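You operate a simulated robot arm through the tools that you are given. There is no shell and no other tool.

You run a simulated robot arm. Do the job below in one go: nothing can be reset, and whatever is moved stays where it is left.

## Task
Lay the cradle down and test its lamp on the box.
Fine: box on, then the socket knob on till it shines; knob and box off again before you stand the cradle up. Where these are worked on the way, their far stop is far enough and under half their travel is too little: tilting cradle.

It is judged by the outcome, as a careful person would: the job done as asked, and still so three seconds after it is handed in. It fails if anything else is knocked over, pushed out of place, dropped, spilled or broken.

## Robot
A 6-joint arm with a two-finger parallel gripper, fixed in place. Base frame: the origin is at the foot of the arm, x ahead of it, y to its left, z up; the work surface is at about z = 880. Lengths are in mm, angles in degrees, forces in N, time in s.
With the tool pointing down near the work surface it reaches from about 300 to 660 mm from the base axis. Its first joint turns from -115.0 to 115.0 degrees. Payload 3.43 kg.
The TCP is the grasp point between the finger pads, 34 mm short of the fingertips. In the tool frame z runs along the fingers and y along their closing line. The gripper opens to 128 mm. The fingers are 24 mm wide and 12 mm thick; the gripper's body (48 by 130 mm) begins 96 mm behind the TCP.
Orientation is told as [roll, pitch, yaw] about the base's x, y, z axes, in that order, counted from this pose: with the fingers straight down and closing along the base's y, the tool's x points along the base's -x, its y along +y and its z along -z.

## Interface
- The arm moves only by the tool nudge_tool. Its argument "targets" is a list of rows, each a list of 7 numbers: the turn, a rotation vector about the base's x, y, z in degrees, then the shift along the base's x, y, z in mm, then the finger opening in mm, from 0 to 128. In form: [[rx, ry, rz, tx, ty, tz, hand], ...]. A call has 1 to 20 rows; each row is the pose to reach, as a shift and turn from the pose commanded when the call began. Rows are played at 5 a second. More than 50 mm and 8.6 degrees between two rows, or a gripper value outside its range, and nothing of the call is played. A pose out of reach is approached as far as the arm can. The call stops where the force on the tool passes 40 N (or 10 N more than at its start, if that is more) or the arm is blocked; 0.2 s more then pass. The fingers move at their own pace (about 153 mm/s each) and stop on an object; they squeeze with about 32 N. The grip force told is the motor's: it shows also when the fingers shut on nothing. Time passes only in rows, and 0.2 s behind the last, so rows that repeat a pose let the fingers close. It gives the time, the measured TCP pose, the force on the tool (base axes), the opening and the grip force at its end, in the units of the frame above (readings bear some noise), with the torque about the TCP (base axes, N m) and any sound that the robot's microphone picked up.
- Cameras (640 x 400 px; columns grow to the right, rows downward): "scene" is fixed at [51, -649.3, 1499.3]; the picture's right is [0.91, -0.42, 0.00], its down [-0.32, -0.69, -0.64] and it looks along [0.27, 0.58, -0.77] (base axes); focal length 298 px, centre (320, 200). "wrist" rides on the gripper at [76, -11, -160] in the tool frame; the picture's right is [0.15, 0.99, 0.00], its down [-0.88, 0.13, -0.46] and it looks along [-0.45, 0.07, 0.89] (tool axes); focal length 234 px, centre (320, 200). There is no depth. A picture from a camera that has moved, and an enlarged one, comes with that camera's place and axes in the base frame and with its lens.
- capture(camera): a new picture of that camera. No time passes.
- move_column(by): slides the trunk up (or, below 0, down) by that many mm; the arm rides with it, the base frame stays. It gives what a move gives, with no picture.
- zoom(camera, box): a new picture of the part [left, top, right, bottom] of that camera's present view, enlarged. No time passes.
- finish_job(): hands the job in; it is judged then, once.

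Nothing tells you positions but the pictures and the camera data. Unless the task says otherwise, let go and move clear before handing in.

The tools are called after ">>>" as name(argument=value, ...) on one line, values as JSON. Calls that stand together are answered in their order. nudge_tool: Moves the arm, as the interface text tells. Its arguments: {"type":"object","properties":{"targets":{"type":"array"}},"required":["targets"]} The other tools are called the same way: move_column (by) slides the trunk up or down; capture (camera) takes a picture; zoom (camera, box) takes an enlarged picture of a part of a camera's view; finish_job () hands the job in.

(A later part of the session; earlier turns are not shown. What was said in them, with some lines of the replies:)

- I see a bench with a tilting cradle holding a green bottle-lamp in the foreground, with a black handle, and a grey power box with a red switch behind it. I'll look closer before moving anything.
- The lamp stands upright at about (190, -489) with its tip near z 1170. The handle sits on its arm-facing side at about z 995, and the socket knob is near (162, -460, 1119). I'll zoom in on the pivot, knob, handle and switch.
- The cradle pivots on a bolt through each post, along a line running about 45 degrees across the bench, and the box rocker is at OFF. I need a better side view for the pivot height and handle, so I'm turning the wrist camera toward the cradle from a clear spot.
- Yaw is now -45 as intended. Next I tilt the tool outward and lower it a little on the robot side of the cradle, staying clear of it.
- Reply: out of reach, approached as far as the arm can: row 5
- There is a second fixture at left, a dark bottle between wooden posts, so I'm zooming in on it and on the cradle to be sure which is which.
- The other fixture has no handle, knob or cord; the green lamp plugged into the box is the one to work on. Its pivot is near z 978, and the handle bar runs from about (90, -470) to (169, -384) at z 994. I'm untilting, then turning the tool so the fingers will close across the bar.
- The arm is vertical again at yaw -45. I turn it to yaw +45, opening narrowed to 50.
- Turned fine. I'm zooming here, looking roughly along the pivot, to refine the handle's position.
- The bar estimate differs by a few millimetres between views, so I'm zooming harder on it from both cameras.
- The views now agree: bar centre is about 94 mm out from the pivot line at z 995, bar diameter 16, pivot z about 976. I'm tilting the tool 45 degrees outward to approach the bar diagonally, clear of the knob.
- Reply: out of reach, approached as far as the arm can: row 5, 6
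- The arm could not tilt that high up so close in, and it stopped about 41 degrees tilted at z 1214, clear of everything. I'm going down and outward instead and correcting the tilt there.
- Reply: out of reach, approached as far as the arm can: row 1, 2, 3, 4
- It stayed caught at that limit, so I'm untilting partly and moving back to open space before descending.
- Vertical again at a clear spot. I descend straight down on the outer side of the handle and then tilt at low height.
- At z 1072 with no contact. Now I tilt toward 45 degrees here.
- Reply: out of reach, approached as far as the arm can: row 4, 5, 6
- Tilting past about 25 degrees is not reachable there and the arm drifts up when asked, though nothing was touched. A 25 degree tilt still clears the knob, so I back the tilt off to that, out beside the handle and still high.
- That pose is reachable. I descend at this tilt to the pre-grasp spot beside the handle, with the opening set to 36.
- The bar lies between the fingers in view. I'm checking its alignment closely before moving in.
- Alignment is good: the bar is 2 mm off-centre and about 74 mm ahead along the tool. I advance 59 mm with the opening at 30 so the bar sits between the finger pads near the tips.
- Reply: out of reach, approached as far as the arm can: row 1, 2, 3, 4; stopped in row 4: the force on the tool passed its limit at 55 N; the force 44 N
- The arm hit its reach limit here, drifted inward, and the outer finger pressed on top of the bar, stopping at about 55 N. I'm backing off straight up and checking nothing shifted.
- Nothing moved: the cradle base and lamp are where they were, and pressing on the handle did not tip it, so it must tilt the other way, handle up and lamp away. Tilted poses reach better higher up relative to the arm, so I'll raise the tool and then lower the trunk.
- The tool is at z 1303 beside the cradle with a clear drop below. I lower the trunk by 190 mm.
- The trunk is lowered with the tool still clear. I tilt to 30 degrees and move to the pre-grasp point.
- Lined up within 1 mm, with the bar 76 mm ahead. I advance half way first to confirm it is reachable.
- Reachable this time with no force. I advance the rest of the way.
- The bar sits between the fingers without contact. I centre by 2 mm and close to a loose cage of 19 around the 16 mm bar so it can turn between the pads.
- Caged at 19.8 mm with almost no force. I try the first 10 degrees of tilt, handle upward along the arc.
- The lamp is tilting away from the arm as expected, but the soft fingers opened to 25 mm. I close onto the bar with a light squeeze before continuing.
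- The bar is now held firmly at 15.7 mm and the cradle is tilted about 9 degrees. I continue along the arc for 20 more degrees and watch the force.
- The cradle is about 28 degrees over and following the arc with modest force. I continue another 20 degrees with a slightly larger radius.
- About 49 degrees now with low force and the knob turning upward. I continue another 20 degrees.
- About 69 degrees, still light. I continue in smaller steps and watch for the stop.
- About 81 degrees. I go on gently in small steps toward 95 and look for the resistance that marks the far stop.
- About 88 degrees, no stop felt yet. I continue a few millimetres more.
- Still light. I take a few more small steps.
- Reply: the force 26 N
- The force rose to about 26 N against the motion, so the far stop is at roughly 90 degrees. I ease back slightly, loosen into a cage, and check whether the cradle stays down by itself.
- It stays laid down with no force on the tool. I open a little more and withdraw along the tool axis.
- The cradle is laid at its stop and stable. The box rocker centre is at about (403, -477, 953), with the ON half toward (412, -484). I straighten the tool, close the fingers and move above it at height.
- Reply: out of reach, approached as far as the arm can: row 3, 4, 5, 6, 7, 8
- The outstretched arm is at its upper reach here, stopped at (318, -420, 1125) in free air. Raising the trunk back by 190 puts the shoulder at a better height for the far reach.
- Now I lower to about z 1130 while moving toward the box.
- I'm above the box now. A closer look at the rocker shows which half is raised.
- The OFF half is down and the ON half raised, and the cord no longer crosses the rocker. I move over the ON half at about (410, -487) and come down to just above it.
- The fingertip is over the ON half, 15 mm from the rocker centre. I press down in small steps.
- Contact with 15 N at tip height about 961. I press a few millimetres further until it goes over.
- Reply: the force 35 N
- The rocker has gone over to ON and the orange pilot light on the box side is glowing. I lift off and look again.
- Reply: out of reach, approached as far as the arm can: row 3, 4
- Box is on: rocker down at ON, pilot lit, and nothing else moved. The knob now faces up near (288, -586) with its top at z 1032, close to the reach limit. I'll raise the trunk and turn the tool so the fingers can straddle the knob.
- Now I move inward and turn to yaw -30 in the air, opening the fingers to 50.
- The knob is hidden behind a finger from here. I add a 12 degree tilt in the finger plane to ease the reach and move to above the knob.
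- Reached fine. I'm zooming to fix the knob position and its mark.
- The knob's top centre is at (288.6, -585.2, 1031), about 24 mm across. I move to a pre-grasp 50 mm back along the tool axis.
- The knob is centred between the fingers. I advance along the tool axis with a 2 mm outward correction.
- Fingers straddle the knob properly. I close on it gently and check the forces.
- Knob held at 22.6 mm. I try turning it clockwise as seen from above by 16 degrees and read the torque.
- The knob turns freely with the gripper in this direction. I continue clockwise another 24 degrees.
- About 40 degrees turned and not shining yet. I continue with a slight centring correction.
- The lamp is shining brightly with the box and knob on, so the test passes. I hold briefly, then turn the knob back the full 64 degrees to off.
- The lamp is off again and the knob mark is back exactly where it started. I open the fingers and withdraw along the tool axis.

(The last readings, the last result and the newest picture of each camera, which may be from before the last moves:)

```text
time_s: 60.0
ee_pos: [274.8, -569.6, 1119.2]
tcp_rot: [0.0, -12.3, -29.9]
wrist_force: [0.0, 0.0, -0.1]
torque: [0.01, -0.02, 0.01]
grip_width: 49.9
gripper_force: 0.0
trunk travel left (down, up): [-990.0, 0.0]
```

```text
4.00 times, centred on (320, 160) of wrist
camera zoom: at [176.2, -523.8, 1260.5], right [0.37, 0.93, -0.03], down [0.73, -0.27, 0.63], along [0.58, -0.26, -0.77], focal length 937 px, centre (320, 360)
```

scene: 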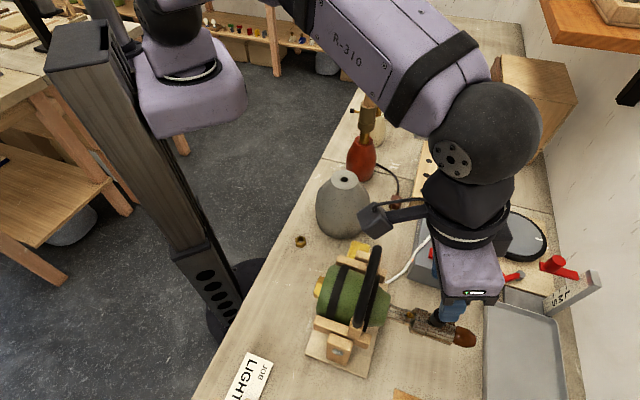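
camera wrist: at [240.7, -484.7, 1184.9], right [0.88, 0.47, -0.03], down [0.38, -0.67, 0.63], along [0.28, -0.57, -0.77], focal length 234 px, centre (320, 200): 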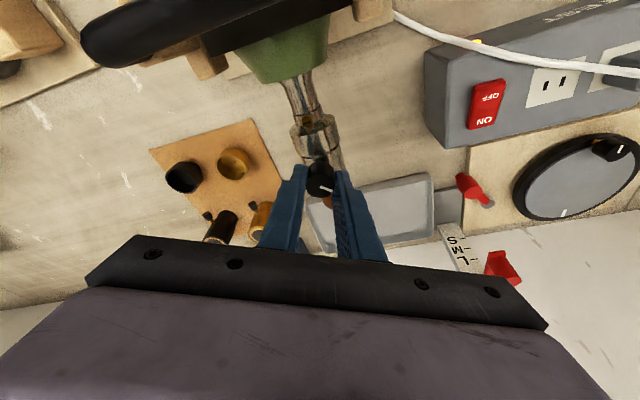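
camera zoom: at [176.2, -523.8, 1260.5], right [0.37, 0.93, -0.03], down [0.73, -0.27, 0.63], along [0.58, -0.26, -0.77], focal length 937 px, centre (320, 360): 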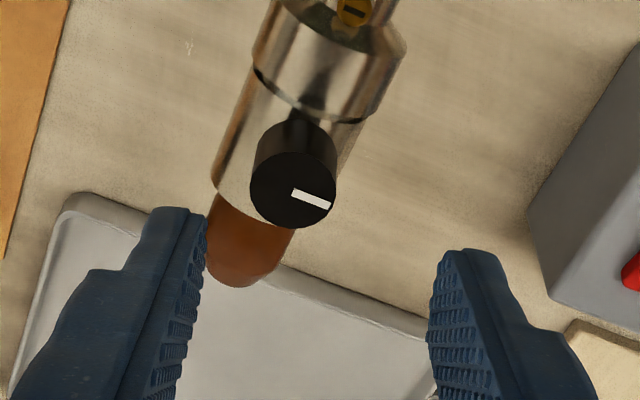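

Knob untouched in its off position and clear. Next I retreat, straighten, and turn back to yaw 45 on the way to the box.

>>> nudge_tool(targets=[[0, 0, 0, -2, 15, 15, 40], [0, 0, 0, -4, 30, 30, 30], [3, 5.2, 0, -6, 45, 45, 20], [6, 10.4, 0, -8, 58, 60, 10], [6, 10.6, 0, -8, 58, 62, 0]])

```text
time_s: 61.1
ee_pos: [266.1, -513.6, 1182.5]
tcp_rot: [-0.1, 0.0, -29.9]
wrist_force: [-0.9, 0.6, 0.4]
torque: [-0.02, 0.01, 0.03]
grip_width: 0.0
gripper_force: 32.2
trunk travel left (down, up): [-990.0, 0.0]
```

Straight and closed at (266, -514, 1182). Now I turn and move over the box's OFF half.

>>> nudge_tool(targets=[[0, 0, 7.5, 12, 5, 0, 0], [0, 0, 15, 24, 10, 0, 0], [0, 0, 22.5, 36, 15, 0, 0], [0, 0, 30, 48, 20, -5, 0], [0, 0, 37.5, 60, 25, -10, 0], [0, 0, 45, 72, 30, -20, 0], [0, 0, 52.5, 84, 35, -30, 0], [0, 0, 60, 96, 39, -45, 0], [0, 0, 67.5, 108, 43, -60, 0], [0, 0, 75, 119, 46, -80, 0]])

>>> zoom(camera="wrist", box=[240, 100, 400, 200])

```text
time_s: 63.4
ee_pos: [387.0, -464.8, 1101.8]
tcp_rot: [-0.1, 0.0, 45.3]
wrist_force: [0.3, -0.6, -0.1]
torque: [0.03, 0.0, 0.03]
grip_width: 0.0
gripper_force: 32.5
trunk travel left (down, up): [-990.0, 0.0]
```

```text
4.00 times, centred on (320, 150) of wrist
camera zoom: at [341.1, -527.3, 1261.1], right [-0.81, 0.59, 0.0], down [0.53, 0.72, 0.46], along [0.27, 0.37, -0.89], focal length 937 px, centre (320, 400)
```

zoom: 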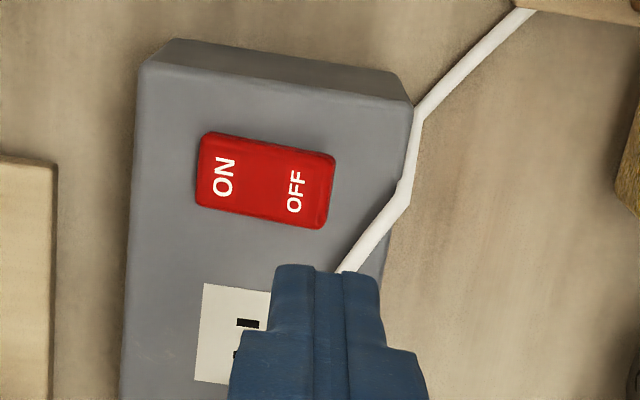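

OFF half is raised; the press point is about (388.5, -466.5), and the cord stays clear by about 15 mm. I descend to just above it.

>>> nudge_tool(targets=[[0, 0, 0, 1.5, -1.7, -30, 0], [0, 0, 0, 1.5, -1.7, -60, 0], [0, 0, 0, 1.5, -1.7, -86, 0]])

>>> zoom(camera="wrist", box=[240, 110, 400, 210])

>>> zoom(camera="scene", box=[390, 200, 490, 275])

```text
time_s: 64.2
ee_pos: [387.0, -468.4, 1015.1]
tcp_rot: [-0.1, -0.1, 45.2]
wrist_force: [0.3, -0.5, 0.1]
torque: [0.01, 0.03, -0.01]
grip_width: 0.0
gripper_force: 31.7
trunk travel left (down, up): [-990.0, 0.0]
```

```text
4.00 times, centred on (320, 160) of wrist
camera zoom: at [342.4, -529.3, 1176.0], right [-0.8, 0.59, 0.0], down [0.53, 0.72, 0.46], along [0.27, 0.37, -0.89], focal length 937 px, centre (320, 360)
```

zoom: 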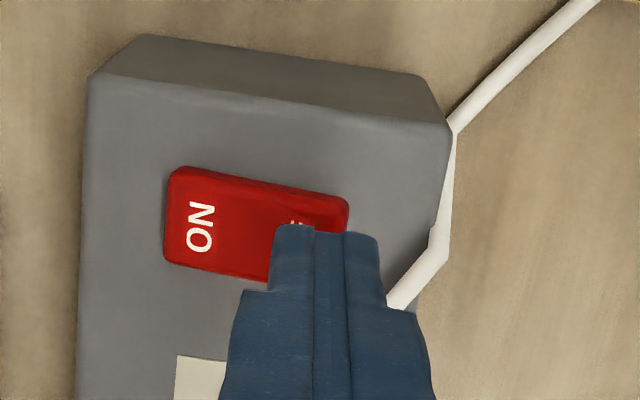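

```text
5.33 times, centred on (440, 238) of scene
camera zoom: at [51.0, -649.3, 1499.3], right [0.91, -0.42, 0.0], down [-0.32, -0.69, -0.64], along [0.27, 0.58, -0.77], focal length 1592 px, centre (-320, 0)
```

zoom: 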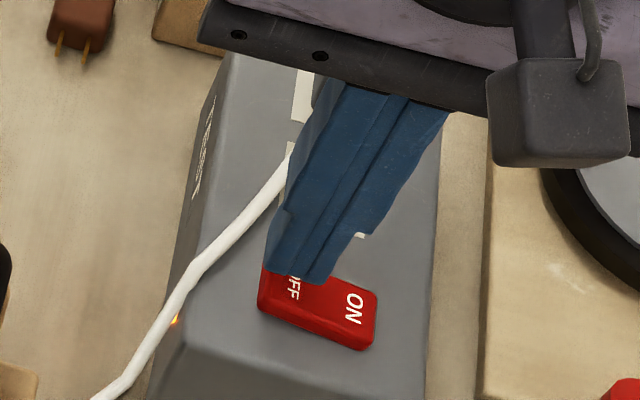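

The fingertip is centred over the OFF half. I press down in small steps.

>>> nudge_tool(targets=[[0, 0, 0, 0, 0, -8, 0], [0, 0, 0, 0, 0, -13, 0], [0, 0, 0, 0, 0, -16, 0], [0, 0, 0, 0, 0, -19, 0], [0, 0, 0, 0, 0, -21, 0]])

>>> zoom(camera="scene", box=[390, 200, 490, 275])

```text
time_s: 65.3
ee_pos: [386.9, -466.0, 995.2]
tcp_rot: [-0.3, -0.1, 45.1]
wrist_force: [-1.6, 1.1, 6.3]
torque: [-0.05, 0.02, -0.03]
grip_width: 0.1
gripper_force: 32.0
trunk travel left (down, up): [-990.0, 0.0]
```

```text
5.33 times, centred on (440, 238) of scene
camera zoom: at [51.0, -649.3, 1499.3], right [0.91, -0.42, 0.0], down [-0.32, -0.69, -0.64], along [0.27, 0.58, -0.77], focal length 1592 px, centre (-320, 0)
```

zoom: 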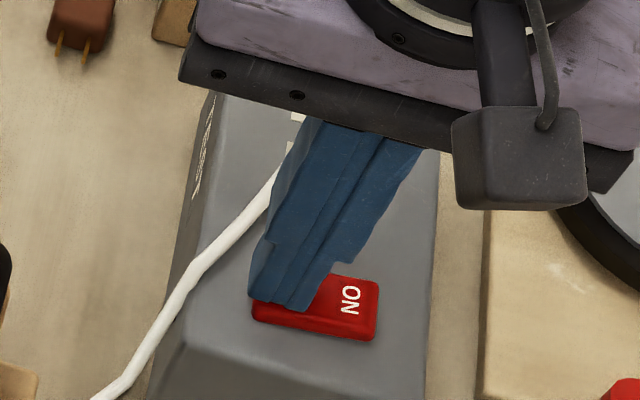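

The rocker has gone over and the pilot light is out. I press 2 mm more to seat it, then lift.

>>> nudge_tool(targets=[[0, 0, 0, 0, 0, -1, 0], [0, 0, 0, 0, 0, -2, 0], [0, 0, 0, 0, 0, 8, 0], [0, 0, 0, 0, 0, 35, 0], [0, 0, 0, 0, 0, 70, 0], [0, 0, 0, -10, 5, 105, 0]])

>>> capture(camera="scene")

>>> zoom(camera="scene", box=[390, 200, 490, 275])

```text
time_s: 66.8
ee_pos: [373.5, -460.1, 1099.8]
tcp_rot: [0.0, -0.1, 45.1]
wrist_force: [0.0, -0.6, 0.3]
torque: [-0.01, 0.0, 0.02]
grip_width: 0.1
gripper_force: 31.7
trunk travel left (down, up): [-990.0, 0.0]
```

```text
taken
```

scene: 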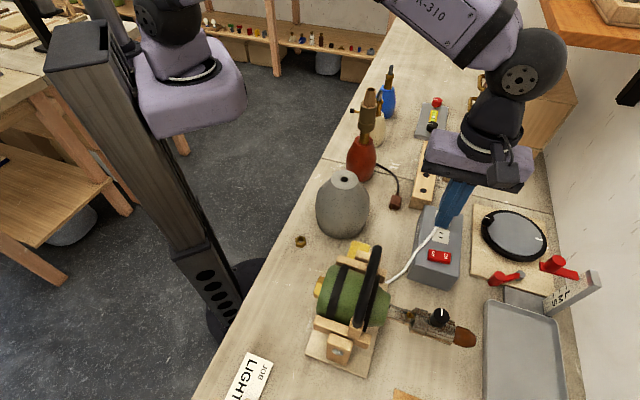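

```text
5.33 times, centred on (440, 238) of scene
camera zoom: at [51.0, -649.3, 1499.3], right [0.91, -0.42, 0.0], down [-0.32, -0.69, -0.64], along [0.27, 0.58, -0.77], focal length 1592 px, centre (-320, 0)
```

zoom: 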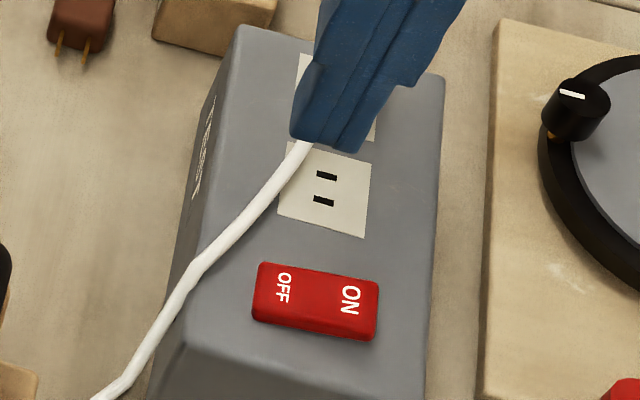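

Box is off: OFF is down and the pilot is dark. Now I go back to the handle side to stand the cradle up, first moving inward and high before lowering the trunk.

>>> nudge_tool(targets=[[0, 0, 0, -28, 6, 29, 10], [0, 0, 0, -56, 12, 58, 20], [0, 0, 0, -84, 18, 87, 30], [0, 0, 0, -112, 24, 116, 36], [0, 0, 0, -140, 30, 145, 36], [0, 0, 0, -168, 36, 174, 36], [0, 0, 0, -196, 42, 203, 36], [0, 0, 0, -224, 48, 232, 36], [0, 0, 0, -252, 54, 261, 36], [0, 0, 0, -278, 59, 290, 36]])

```text
time_s: 69.0
ee_pos: [95.7, -402.5, 1390.7]
tcp_rot: [-0.3, -0.1, 45.0]
wrist_force: [0.2, 0.2, 0.9]
torque: [-0.04, -0.01, -0.01]
grip_width: 36.0
gripper_force: 0.1
trunk travel left (down, up): [-990.0, 0.0]
```

The tool is at (96, -402, 1391), clear below. I lower the trunk by 280 to the height used before.

>>> move_column(by=-280)

>>> capture(camera="scene")

>>> capture(camera="wrist")

```text
time_s: 71.8
ee_pos: [96.3, -402.9, 1110.1]
tcp_rot: [-0.1, -0.1, 45.1]
wrist_force: [0.4, 0.0, 0.4]
torque: [0.01, -0.02, 0.04]
grip_width: 36.0
gripper_force: 0.2
trunk travel left (down, up): [-710.0, 280.0]
```

```text
taken
```

scene: 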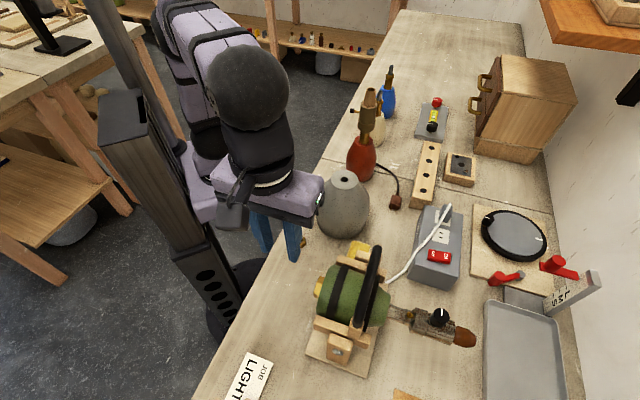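

```text
taken
camera wrist: at [51.7, -464.1, 1270.0], right [-0.8, 0.59, 0.0], down [0.53, 0.72, 0.46], along [0.27, 0.37, -0.89], focal length 234 px, centre (320, 200)
```

wrist: 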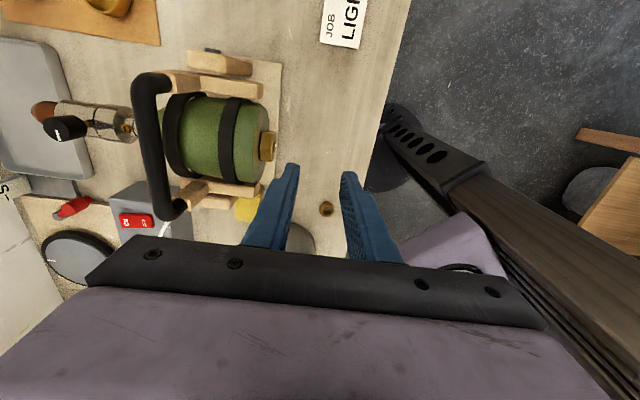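

I approach the pre-grasp above the raised handle, tilting to 30 degrees on the way.

>>> nudge_tool(targets=[[-5.3, -5.3, 0, 14, -12, 20, 36], [-10.6, -10.6, 0, 28, -26, 35, 36], [-15.9, -15.9, 0, 42, -38, 48, 36], [-21.2, -21.2, 0, 56, -50, 58, 36], [-21.2, -21.2, 0, 68, -59, 64, 36]])

>>> zoom(camera="wrist", box=[240, 100, 400, 200])

```text
time_s: 73.0
ee_pos: [164.5, -463.0, 1173.4]
tcp_rot: [-30.1, 0.0, 45.1]
wrist_force: [0.6, 0.3, 1.0]
torque: [0.05, 0.02, 0.0]
grip_width: 36.0
gripper_force: 0.0
trunk travel left (down, up): [-710.0, 280.0]
```

```text
4.00 times, centred on (320, 150) of wrist
camera zoom: at [62.6, -466.4, 1317.7], right [-0.71, 0.5, -0.5], down [0.38, 0.86, 0.33], along [0.59, 0.05, -0.8], focal length 937 px, centre (320, 400)
```

zoom: 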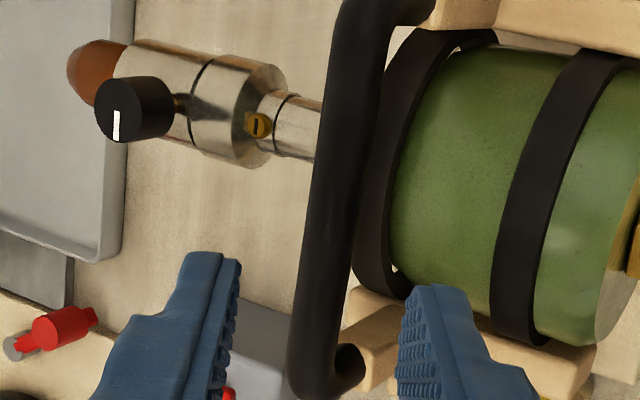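

The bar is 6 mm off the tool axis and about 118 mm ahead. I correct for that and advance so the bar sits between the pads.

>>> nudge_tool(targets=[[0, 0, 0, 5, -5, -25, 32], [0, 0, 0, 14, -14, -47, 32], [0, 0, 0, 23, -23, -68, 32], [0, 0, 0, 31.7, -31.7, -89.6, 32]])

>>> zoom(camera="wrist", box=[240, 100, 400, 200])

>>> zoom(camera="scene", box=[290, 210, 450, 390])

```text
time_s: 74.0
ee_pos: [195.5, -493.3, 1082.6]
tcp_rot: [-30.1, 0.0, 45.2]
wrist_force: [-0.1, 0.1, -0.3]
torque: [0.01, -0.03, -0.01]
grip_width: 32.1
gripper_force: 0.1
trunk travel left (down, up): [-710.0, 280.0]
```

```text
4.00 times, centred on (320, 150) of wrist
camera zoom: at [93.4, -497.2, 1228.1], right [-0.71, 0.5, -0.5], down [0.38, 0.86, 0.33], along [0.59, 0.05, -0.8], focal length 937 px, centre (320, 400)
```

zoom: 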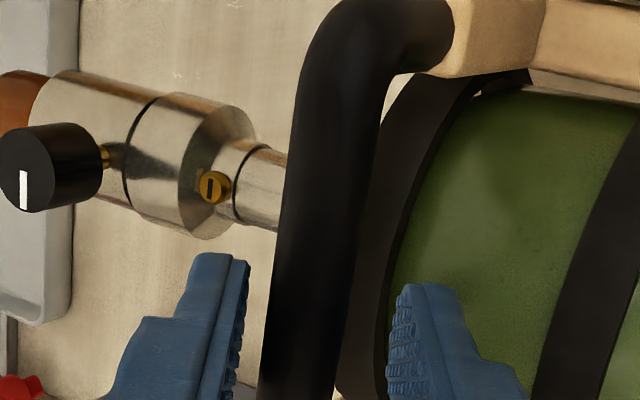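

```text
2.22 times, centred on (370, 300) of scene
camera zoom: at [51.0, -649.3, 1499.3], right [0.91, -0.42, 0.0], down [-0.32, -0.69, -0.64], along [0.27, 0.58, -0.77], focal length 663 px, centre (209, -22)
```

zoom: 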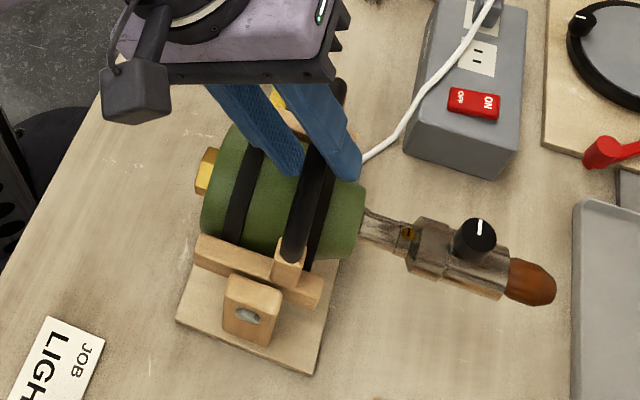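

The bar is between the pads. I centre by 2 mm and close firmly on it.

>>> nudge_tool(targets=[[0, 0, 0, 1.2, -1.2, 1, 24], [0, 0, 0, 1.2, -1.2, 1, 16], [0, 0, 0, 1.2, -1.2, 1, 8], [0, 0, 0, 1.2, -1.2, 1, 8]])

```text
time_s: 75.0
ee_pos: [198.4, -495.5, 1086.2]
tcp_rot: [-30.2, 0.1, 45.1]
wrist_force: [2.9, -3.7, 3.2]
torque: [0.07, -0.32, -0.66]
grip_width: 15.8
gripper_force: 45.2
trunk travel left (down, up): [-710.0, 280.0]
```

Bar held. I start raising the lamp along the same arc in reverse, first 20 degrees.

>>> nudge_tool(targets=[[0, 0, 0, -3, 3, 0.6, 8], [0, 0, 0, -5.9, 5.9, 1.1, 8], [0, 0, 0, -11.8, 11.8, 1.6, 8], [0, 0, 0, -17.8, 17.8, 1.2, 8], [0, 0, 0, -23.7, 23.7, 0.2, 8]])

>>> zoom(camera="scene", box=[290, 210, 450, 390])

```text
time_s: 76.2
ee_pos: [173.6, -470.2, 1087.2]
tcp_rot: [-30.2, 0.1, 45.0]
wrist_force: [4.7, -2.3, 13.4]
torque: [-0.15, -0.5, -0.24]
grip_width: 15.8
gripper_force: 45.2
trunk travel left (down, up): [-710.0, 280.0]
```

```text
2.22 times, centred on (370, 300) of scene
camera zoom: at [51.0, -649.3, 1499.3], right [0.91, -0.42, 0.0], down [-0.32, -0.69, -0.64], along [0.27, 0.58, -0.77], focal length 663 px, centre (209, -22)
```

zoom: 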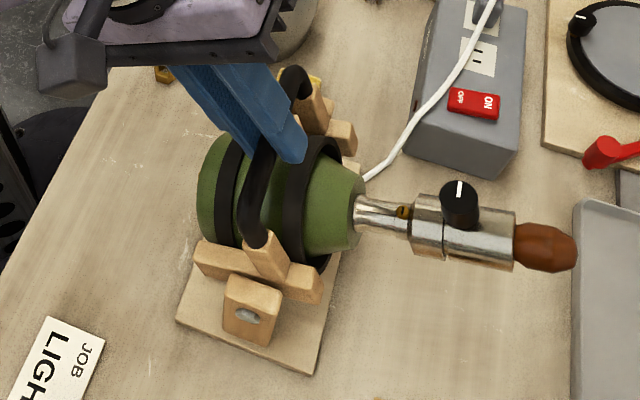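

It is following the same path back. I continue another 20 degrees.

>>> nudge_tool(targets=[[0, 0, 0, -5.8, 5.8, -0.5, 8], [0, 0, 0, -11.5, 11.5, -2.8, 8], [0, 0, 0, -17, 17, -6, 8], [0, 0, 0, -22.3, 22.3, -9.6, 8]])

```text
time_s: 77.2
ee_pos: [150.9, -447.7, 1075.0]
tcp_rot: [-30.0, 0.0, 45.2]
wrist_force: [2.0, -5.4, 5.6]
torque: [-0.41, -0.18, -0.11]
grip_width: 15.4
gripper_force: 44.3
trunk travel left (down, up): [-710.0, 280.0]
```

Forces stay low. Another 20 degrees along the arc.

>>> nudge_tool(targets=[[0, 0, 0, -5.2, 5.2, -4.6, 8], [0, 0, 0, -10.1, 10.1, -9.9, 8], [0, 0, 0, -14.7, 14.7, -15.7, 8], [0, 0, 0, -19, 19, -21.8, 8]])

>>> zoom(camera="scene", box=[270, 210, 430, 390])

```text
time_s: 78.2
ee_pos: [132.6, -430.0, 1053.5]
tcp_rot: [-30.0, 0.1, 45.2]
wrist_force: [2.6, -4.6, 5.4]
torque: [-0.79, 0.2, 0.11]
grip_width: 16.1
gripper_force: 44.9
trunk travel left (down, up): [-710.0, 280.0]
```

```text
2.22 times, centred on (350, 300) of scene
camera zoom: at [51.0, -649.3, 1499.3], right [0.91, -0.42, 0.0], down [-0.32, -0.69, -0.64], along [0.27, 0.58, -0.77], focal length 663 px, centre (253, -22)
```

zoom: 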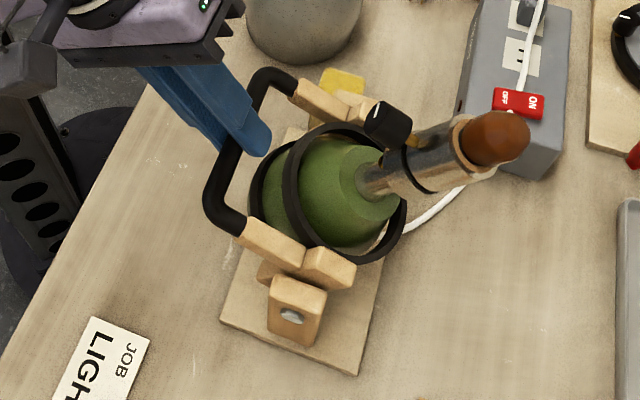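

About 28 degrees left to go. I continue lowering the handle.

>>> nudge_tool(targets=[[0, 0, 0, -3.4, 3.4, -6.6, 8], [0, 0, 0, -6.5, 6.5, -13.6, 8], [0, 0, 0, -9.1, 9.1, -20.8, 8], [0, 0, 0, -11.3, 11.3, -28.2, 8]])

>>> zoom(camera="scene", box=[270, 210, 430, 390])

```text
time_s: 79.2
ee_pos: [120.3, -417.8, 1026.3]
tcp_rot: [-30.2, 0.0, 45.1]
wrist_force: [2.6, -3.8, 6.2]
torque: [-0.94, 0.34, 0.44]
grip_width: 15.9
gripper_force: 45.1
trunk travel left (down, up): [-710.0, 280.0]
```

```text
2.22 times, centred on (350, 300) of scene
camera zoom: at [51.0, -649.3, 1499.3], right [0.91, -0.42, 0.0], down [-0.32, -0.69, -0.64], along [0.27, 0.58, -0.77], focal length 663 px, centre (253, -22)
```

zoom: 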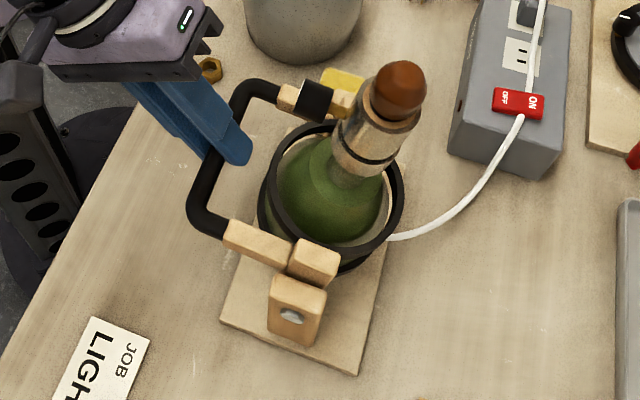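

About 9 degrees left. I ease down to the upright stop in small steps.

>>> nudge_tool(targets=[[0, 0, 0, -0.8, 0.8, -3.1, 8], [0, 0, 0, -1.3, 1.3, -5.5, 8], [0, 0, 0, -1.8, 1.8, -7.9, 8], [0, 0, 0, -2.2, 2.2, -10.2, 8], [0, 0, 0, -2.5, 2.5, -12.4, 8]])

>>> zoom(camera="scene", box=[270, 210, 430, 390])

```text
time_s: 80.4
ee_pos: [118.1, -415.7, 1012.8]
tcp_rot: [-30.1, 0.0, 45.1]
wrist_force: [3.3, -4.6, 4.2]
torque: [-0.84, 0.27, 0.51]
grip_width: 15.7
gripper_force: 44.9
trunk travel left (down, up): [-710.0, 280.0]
```

```text
2.22 times, centred on (350, 300) of scene
camera zoom: at [51.0, -649.3, 1499.3], right [0.91, -0.42, 0.0], down [-0.32, -0.69, -0.64], along [0.27, 0.58, -0.77], focal length 663 px, centre (253, -22)
```

zoom: 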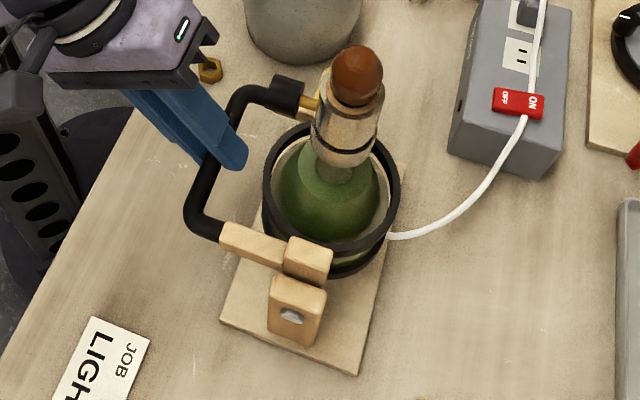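

Nearly fully upright now. A few more small steps should find the stop.

>>> nudge_tool(targets=[[0, 0, 0, -0.3, 0.3, -1.3, 8], [0, 0, 0, -0.5, 0.5, -2.6, 8], [0, 0, 0, -0.7, 0.7, -4, 8]])

>>> zoom(camera="scene", box=[270, 210, 430, 390])

```text
time_s: 81.2
ee_pos: [118.8, -414.5, 1013.6]
tcp_rot: [-30.4, 0.1, 45.0]
wrist_force: [4.3, -5.8, 22.9]
torque: [0.29, -0.77, 1.11]
grip_width: 15.7
gripper_force: 45.3
trunk travel left (down, up): [-710.0, 280.0]
```

```text
2.22 times, centred on (350, 300) of scene
camera zoom: at [51.0, -649.3, 1499.3], right [0.91, -0.42, 0.0], down [-0.32, -0.69, -0.64], along [0.27, 0.58, -0.77], focal length 663 px, centre (253, -22)
```

zoom: 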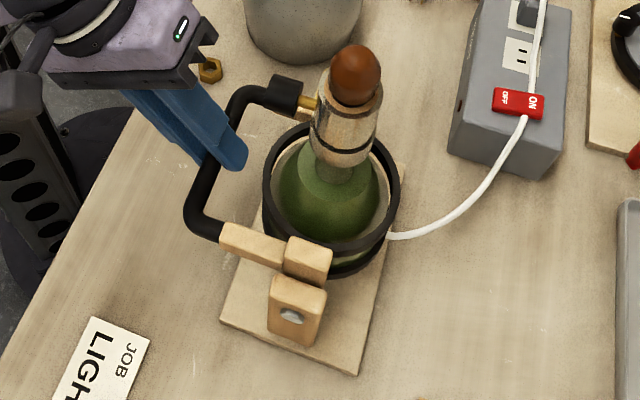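

Resistance of 23 N shows the cradle is back at its upright stop. I relieve the load, open the fingers and withdraw along the tool axis.

>>> nudge_tool(targets=[[0, 0, 0, 0.3, -0.3, 2.5, 8], [0, 0, 0, 0.3, -0.3, 2.5, 20], [0, 0, 0, 0.3, -0.3, 2.5, 32], [0, 0, 0, 0.3, -0.3, 2.5, 32]])

>>> zoom(camera="wrist", box=[240, 100, 400, 200])

```text
time_s: 82.2
ee_pos: [117.4, -414.3, 1010.7]
tcp_rot: [-30.1, 0.0, 45.1]
wrist_force: [0.7, -0.3, 0.3]
torque: [0.01, 0.03, 0.05]
grip_width: 32.0
gripper_force: 0.1
trunk travel left (down, up): [-710.0, 280.0]
```

```text
4.00 times, centred on (320, 150) of wrist
camera zoom: at [16.0, -419.0, 1155.9], right [-0.71, 0.5, -0.5], down [0.38, 0.86, 0.33], along [0.59, 0.05, -0.8], focal length 937 px, centre (320, 400)
```

zoom: 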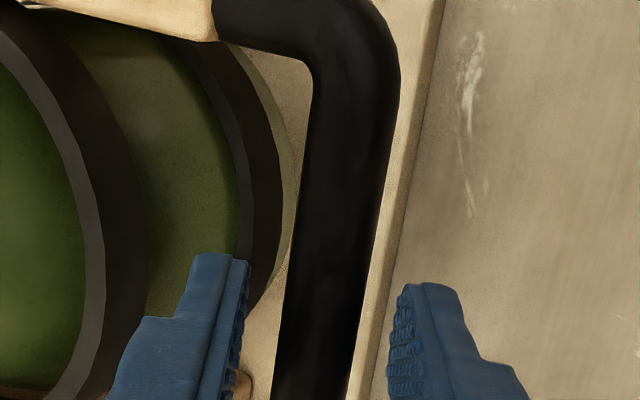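

The bar is free between the open fingers and the force is zero. I back out the way I came in.

>>> nudge_tool(targets=[[0, 0, 0, -5, 5, 12, 32], [0, 0, 0, -10.5, 10.5, 26, 34], [0, 0, 0, -16, 15, 39, 36], [0, 0, 0, -20.5, 18.5, 51, 36]])

>>> capture(camera="scene")

```text
time_s: 83.2
ee_pos: [97.9, -396.4, 1062.8]
tcp_rot: [-30.0, 0.0, 45.1]
wrist_force: [0.3, -0.5, -0.1]
torque: [-0.05, 0.0, -0.02]
grip_width: 36.0
gripper_force: 0.0
trunk travel left (down, up): [-710.0, 280.0]
```

```text
taken
```

scene: 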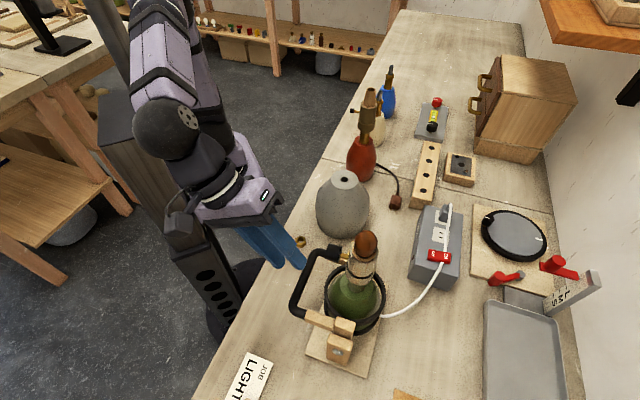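

Cradle standing, nothing else disturbed. I untilt while rising to get well clear.

>>> nudge_tool(targets=[[4.5, 4.4, 0, -1, 0, 15, 36], [9, 8.8, 0, -2, -2, 30, 36], [13.5, 13.2, 0, -3, -4, 42, 36], [18, 17.6, 0, -4, -5, 55, 36], [20, 20, 0, -6, 0, 70, 36]])

>>> move_column(by=190)

>>> capture(camera="scene")

>>> capture(camera="wrist")

>>> zoom(camera="scene", box=[270, 210, 430, 390])

>>> zoom(camera="scene", box=[390, 180, 500, 310])

```text
time_s: 84.4
ee_pos: [90.3, -396.5, 1133.2]
tcp_rot: [-1.8, -0.1, 45.0]
wrist_force: [0.8, 0.0, 0.6]
torque: [-0.01, -0.01, 0.01]
grip_width: 35.9
gripper_force: 0.1
trunk travel left (down, up): [-710.0, 280.0]
```

```text
time_s: 86.5
ee_pos: [91.1, -397.1, 1322.2]
tcp_rot: [-1.8, -0.2, 45.1]
wrist_force: [-0.2, -0.3, -0.1]
torque: [-0.01, 0.01, 0.03]
grip_width: 35.8
gripper_force: 0.0
trunk travel left (down, up): [-900.0, 90.0]
```

```text
taken
```

scene: 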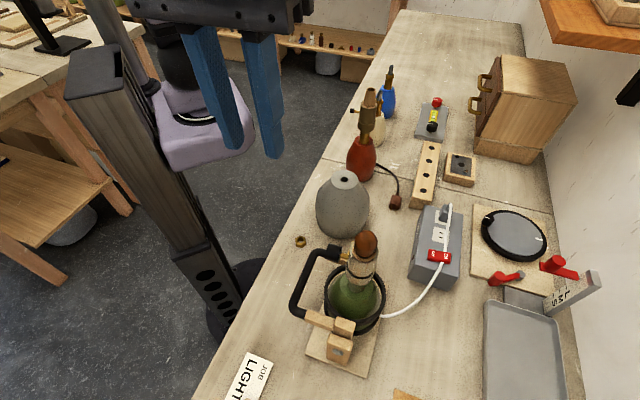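

```text
taken
camera wrist: at [43.1, -455.2, 1482.7], right [-0.8, 0.59, -0.03], down [0.52, 0.73, 0.45], along [0.29, 0.35, -0.89], focal length 234 px, centre (320, 200)
```

wrist: 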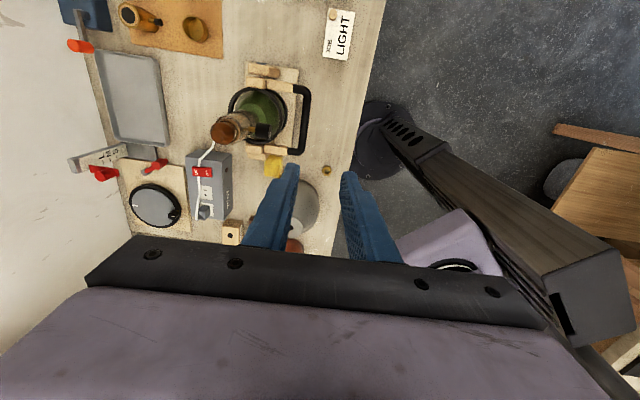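

```text
2.22 times, centred on (350, 300) of scene
camera zoom: at [51.0, -649.3, 1499.3], right [0.91, -0.42, 0.0], down [-0.32, -0.69, -0.64], along [0.27, 0.58, -0.77], focal length 663 px, centre (253, -22)
```

zoom: 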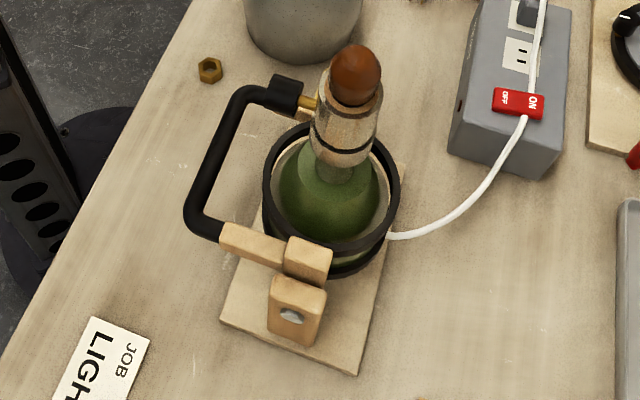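

```text
3.08 times, centred on (445, 245) of scene
camera zoom: at [51.0, -649.3, 1499.3], right [0.91, -0.42, 0.0], down [-0.32, -0.69, -0.64], along [0.27, 0.58, -0.77], focal length 918 px, centre (-65, 62)
```

zoom: 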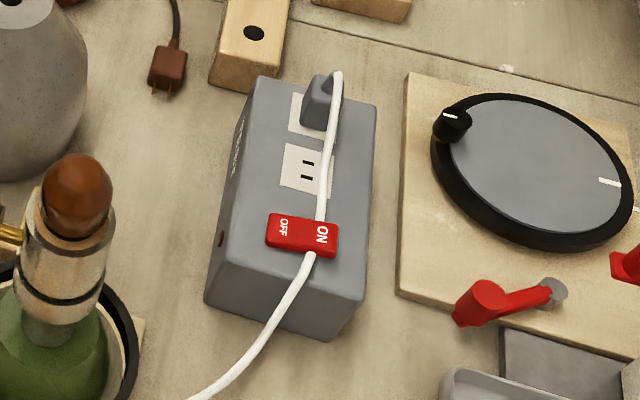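

The scene matches the start: the cradle stands at its stop with the lamp dark, the knob is back at off, and the rocker is at OFF with the pilot dark. Nothing else has moved and the arm is clear. The cradle was laid to its far stop and the lamp shone in the test, so I'm handing in.

>>> finish_job()

```text
The job is handed in.
```

The lamp passed its test and the job is handed in. I laid the cradle down to its far stop at about 90 degrees and switched the box on. I then turned the socket knob clockwise, and the lamp was shining brightly at about 64 degrees of turn.

After that I turned the knob back to where it started, switched the box off, and stood the cradle up against its upright stop.

On the first try at gripping the handle the arm ran out of reach, and one finger pressed down on the bar with about 55 N before the move stopped. The cradle did not shift. In the last pictures the lamp and the box's pilot light are dark, nothing else on the bench looks moved, and the arm is clear.
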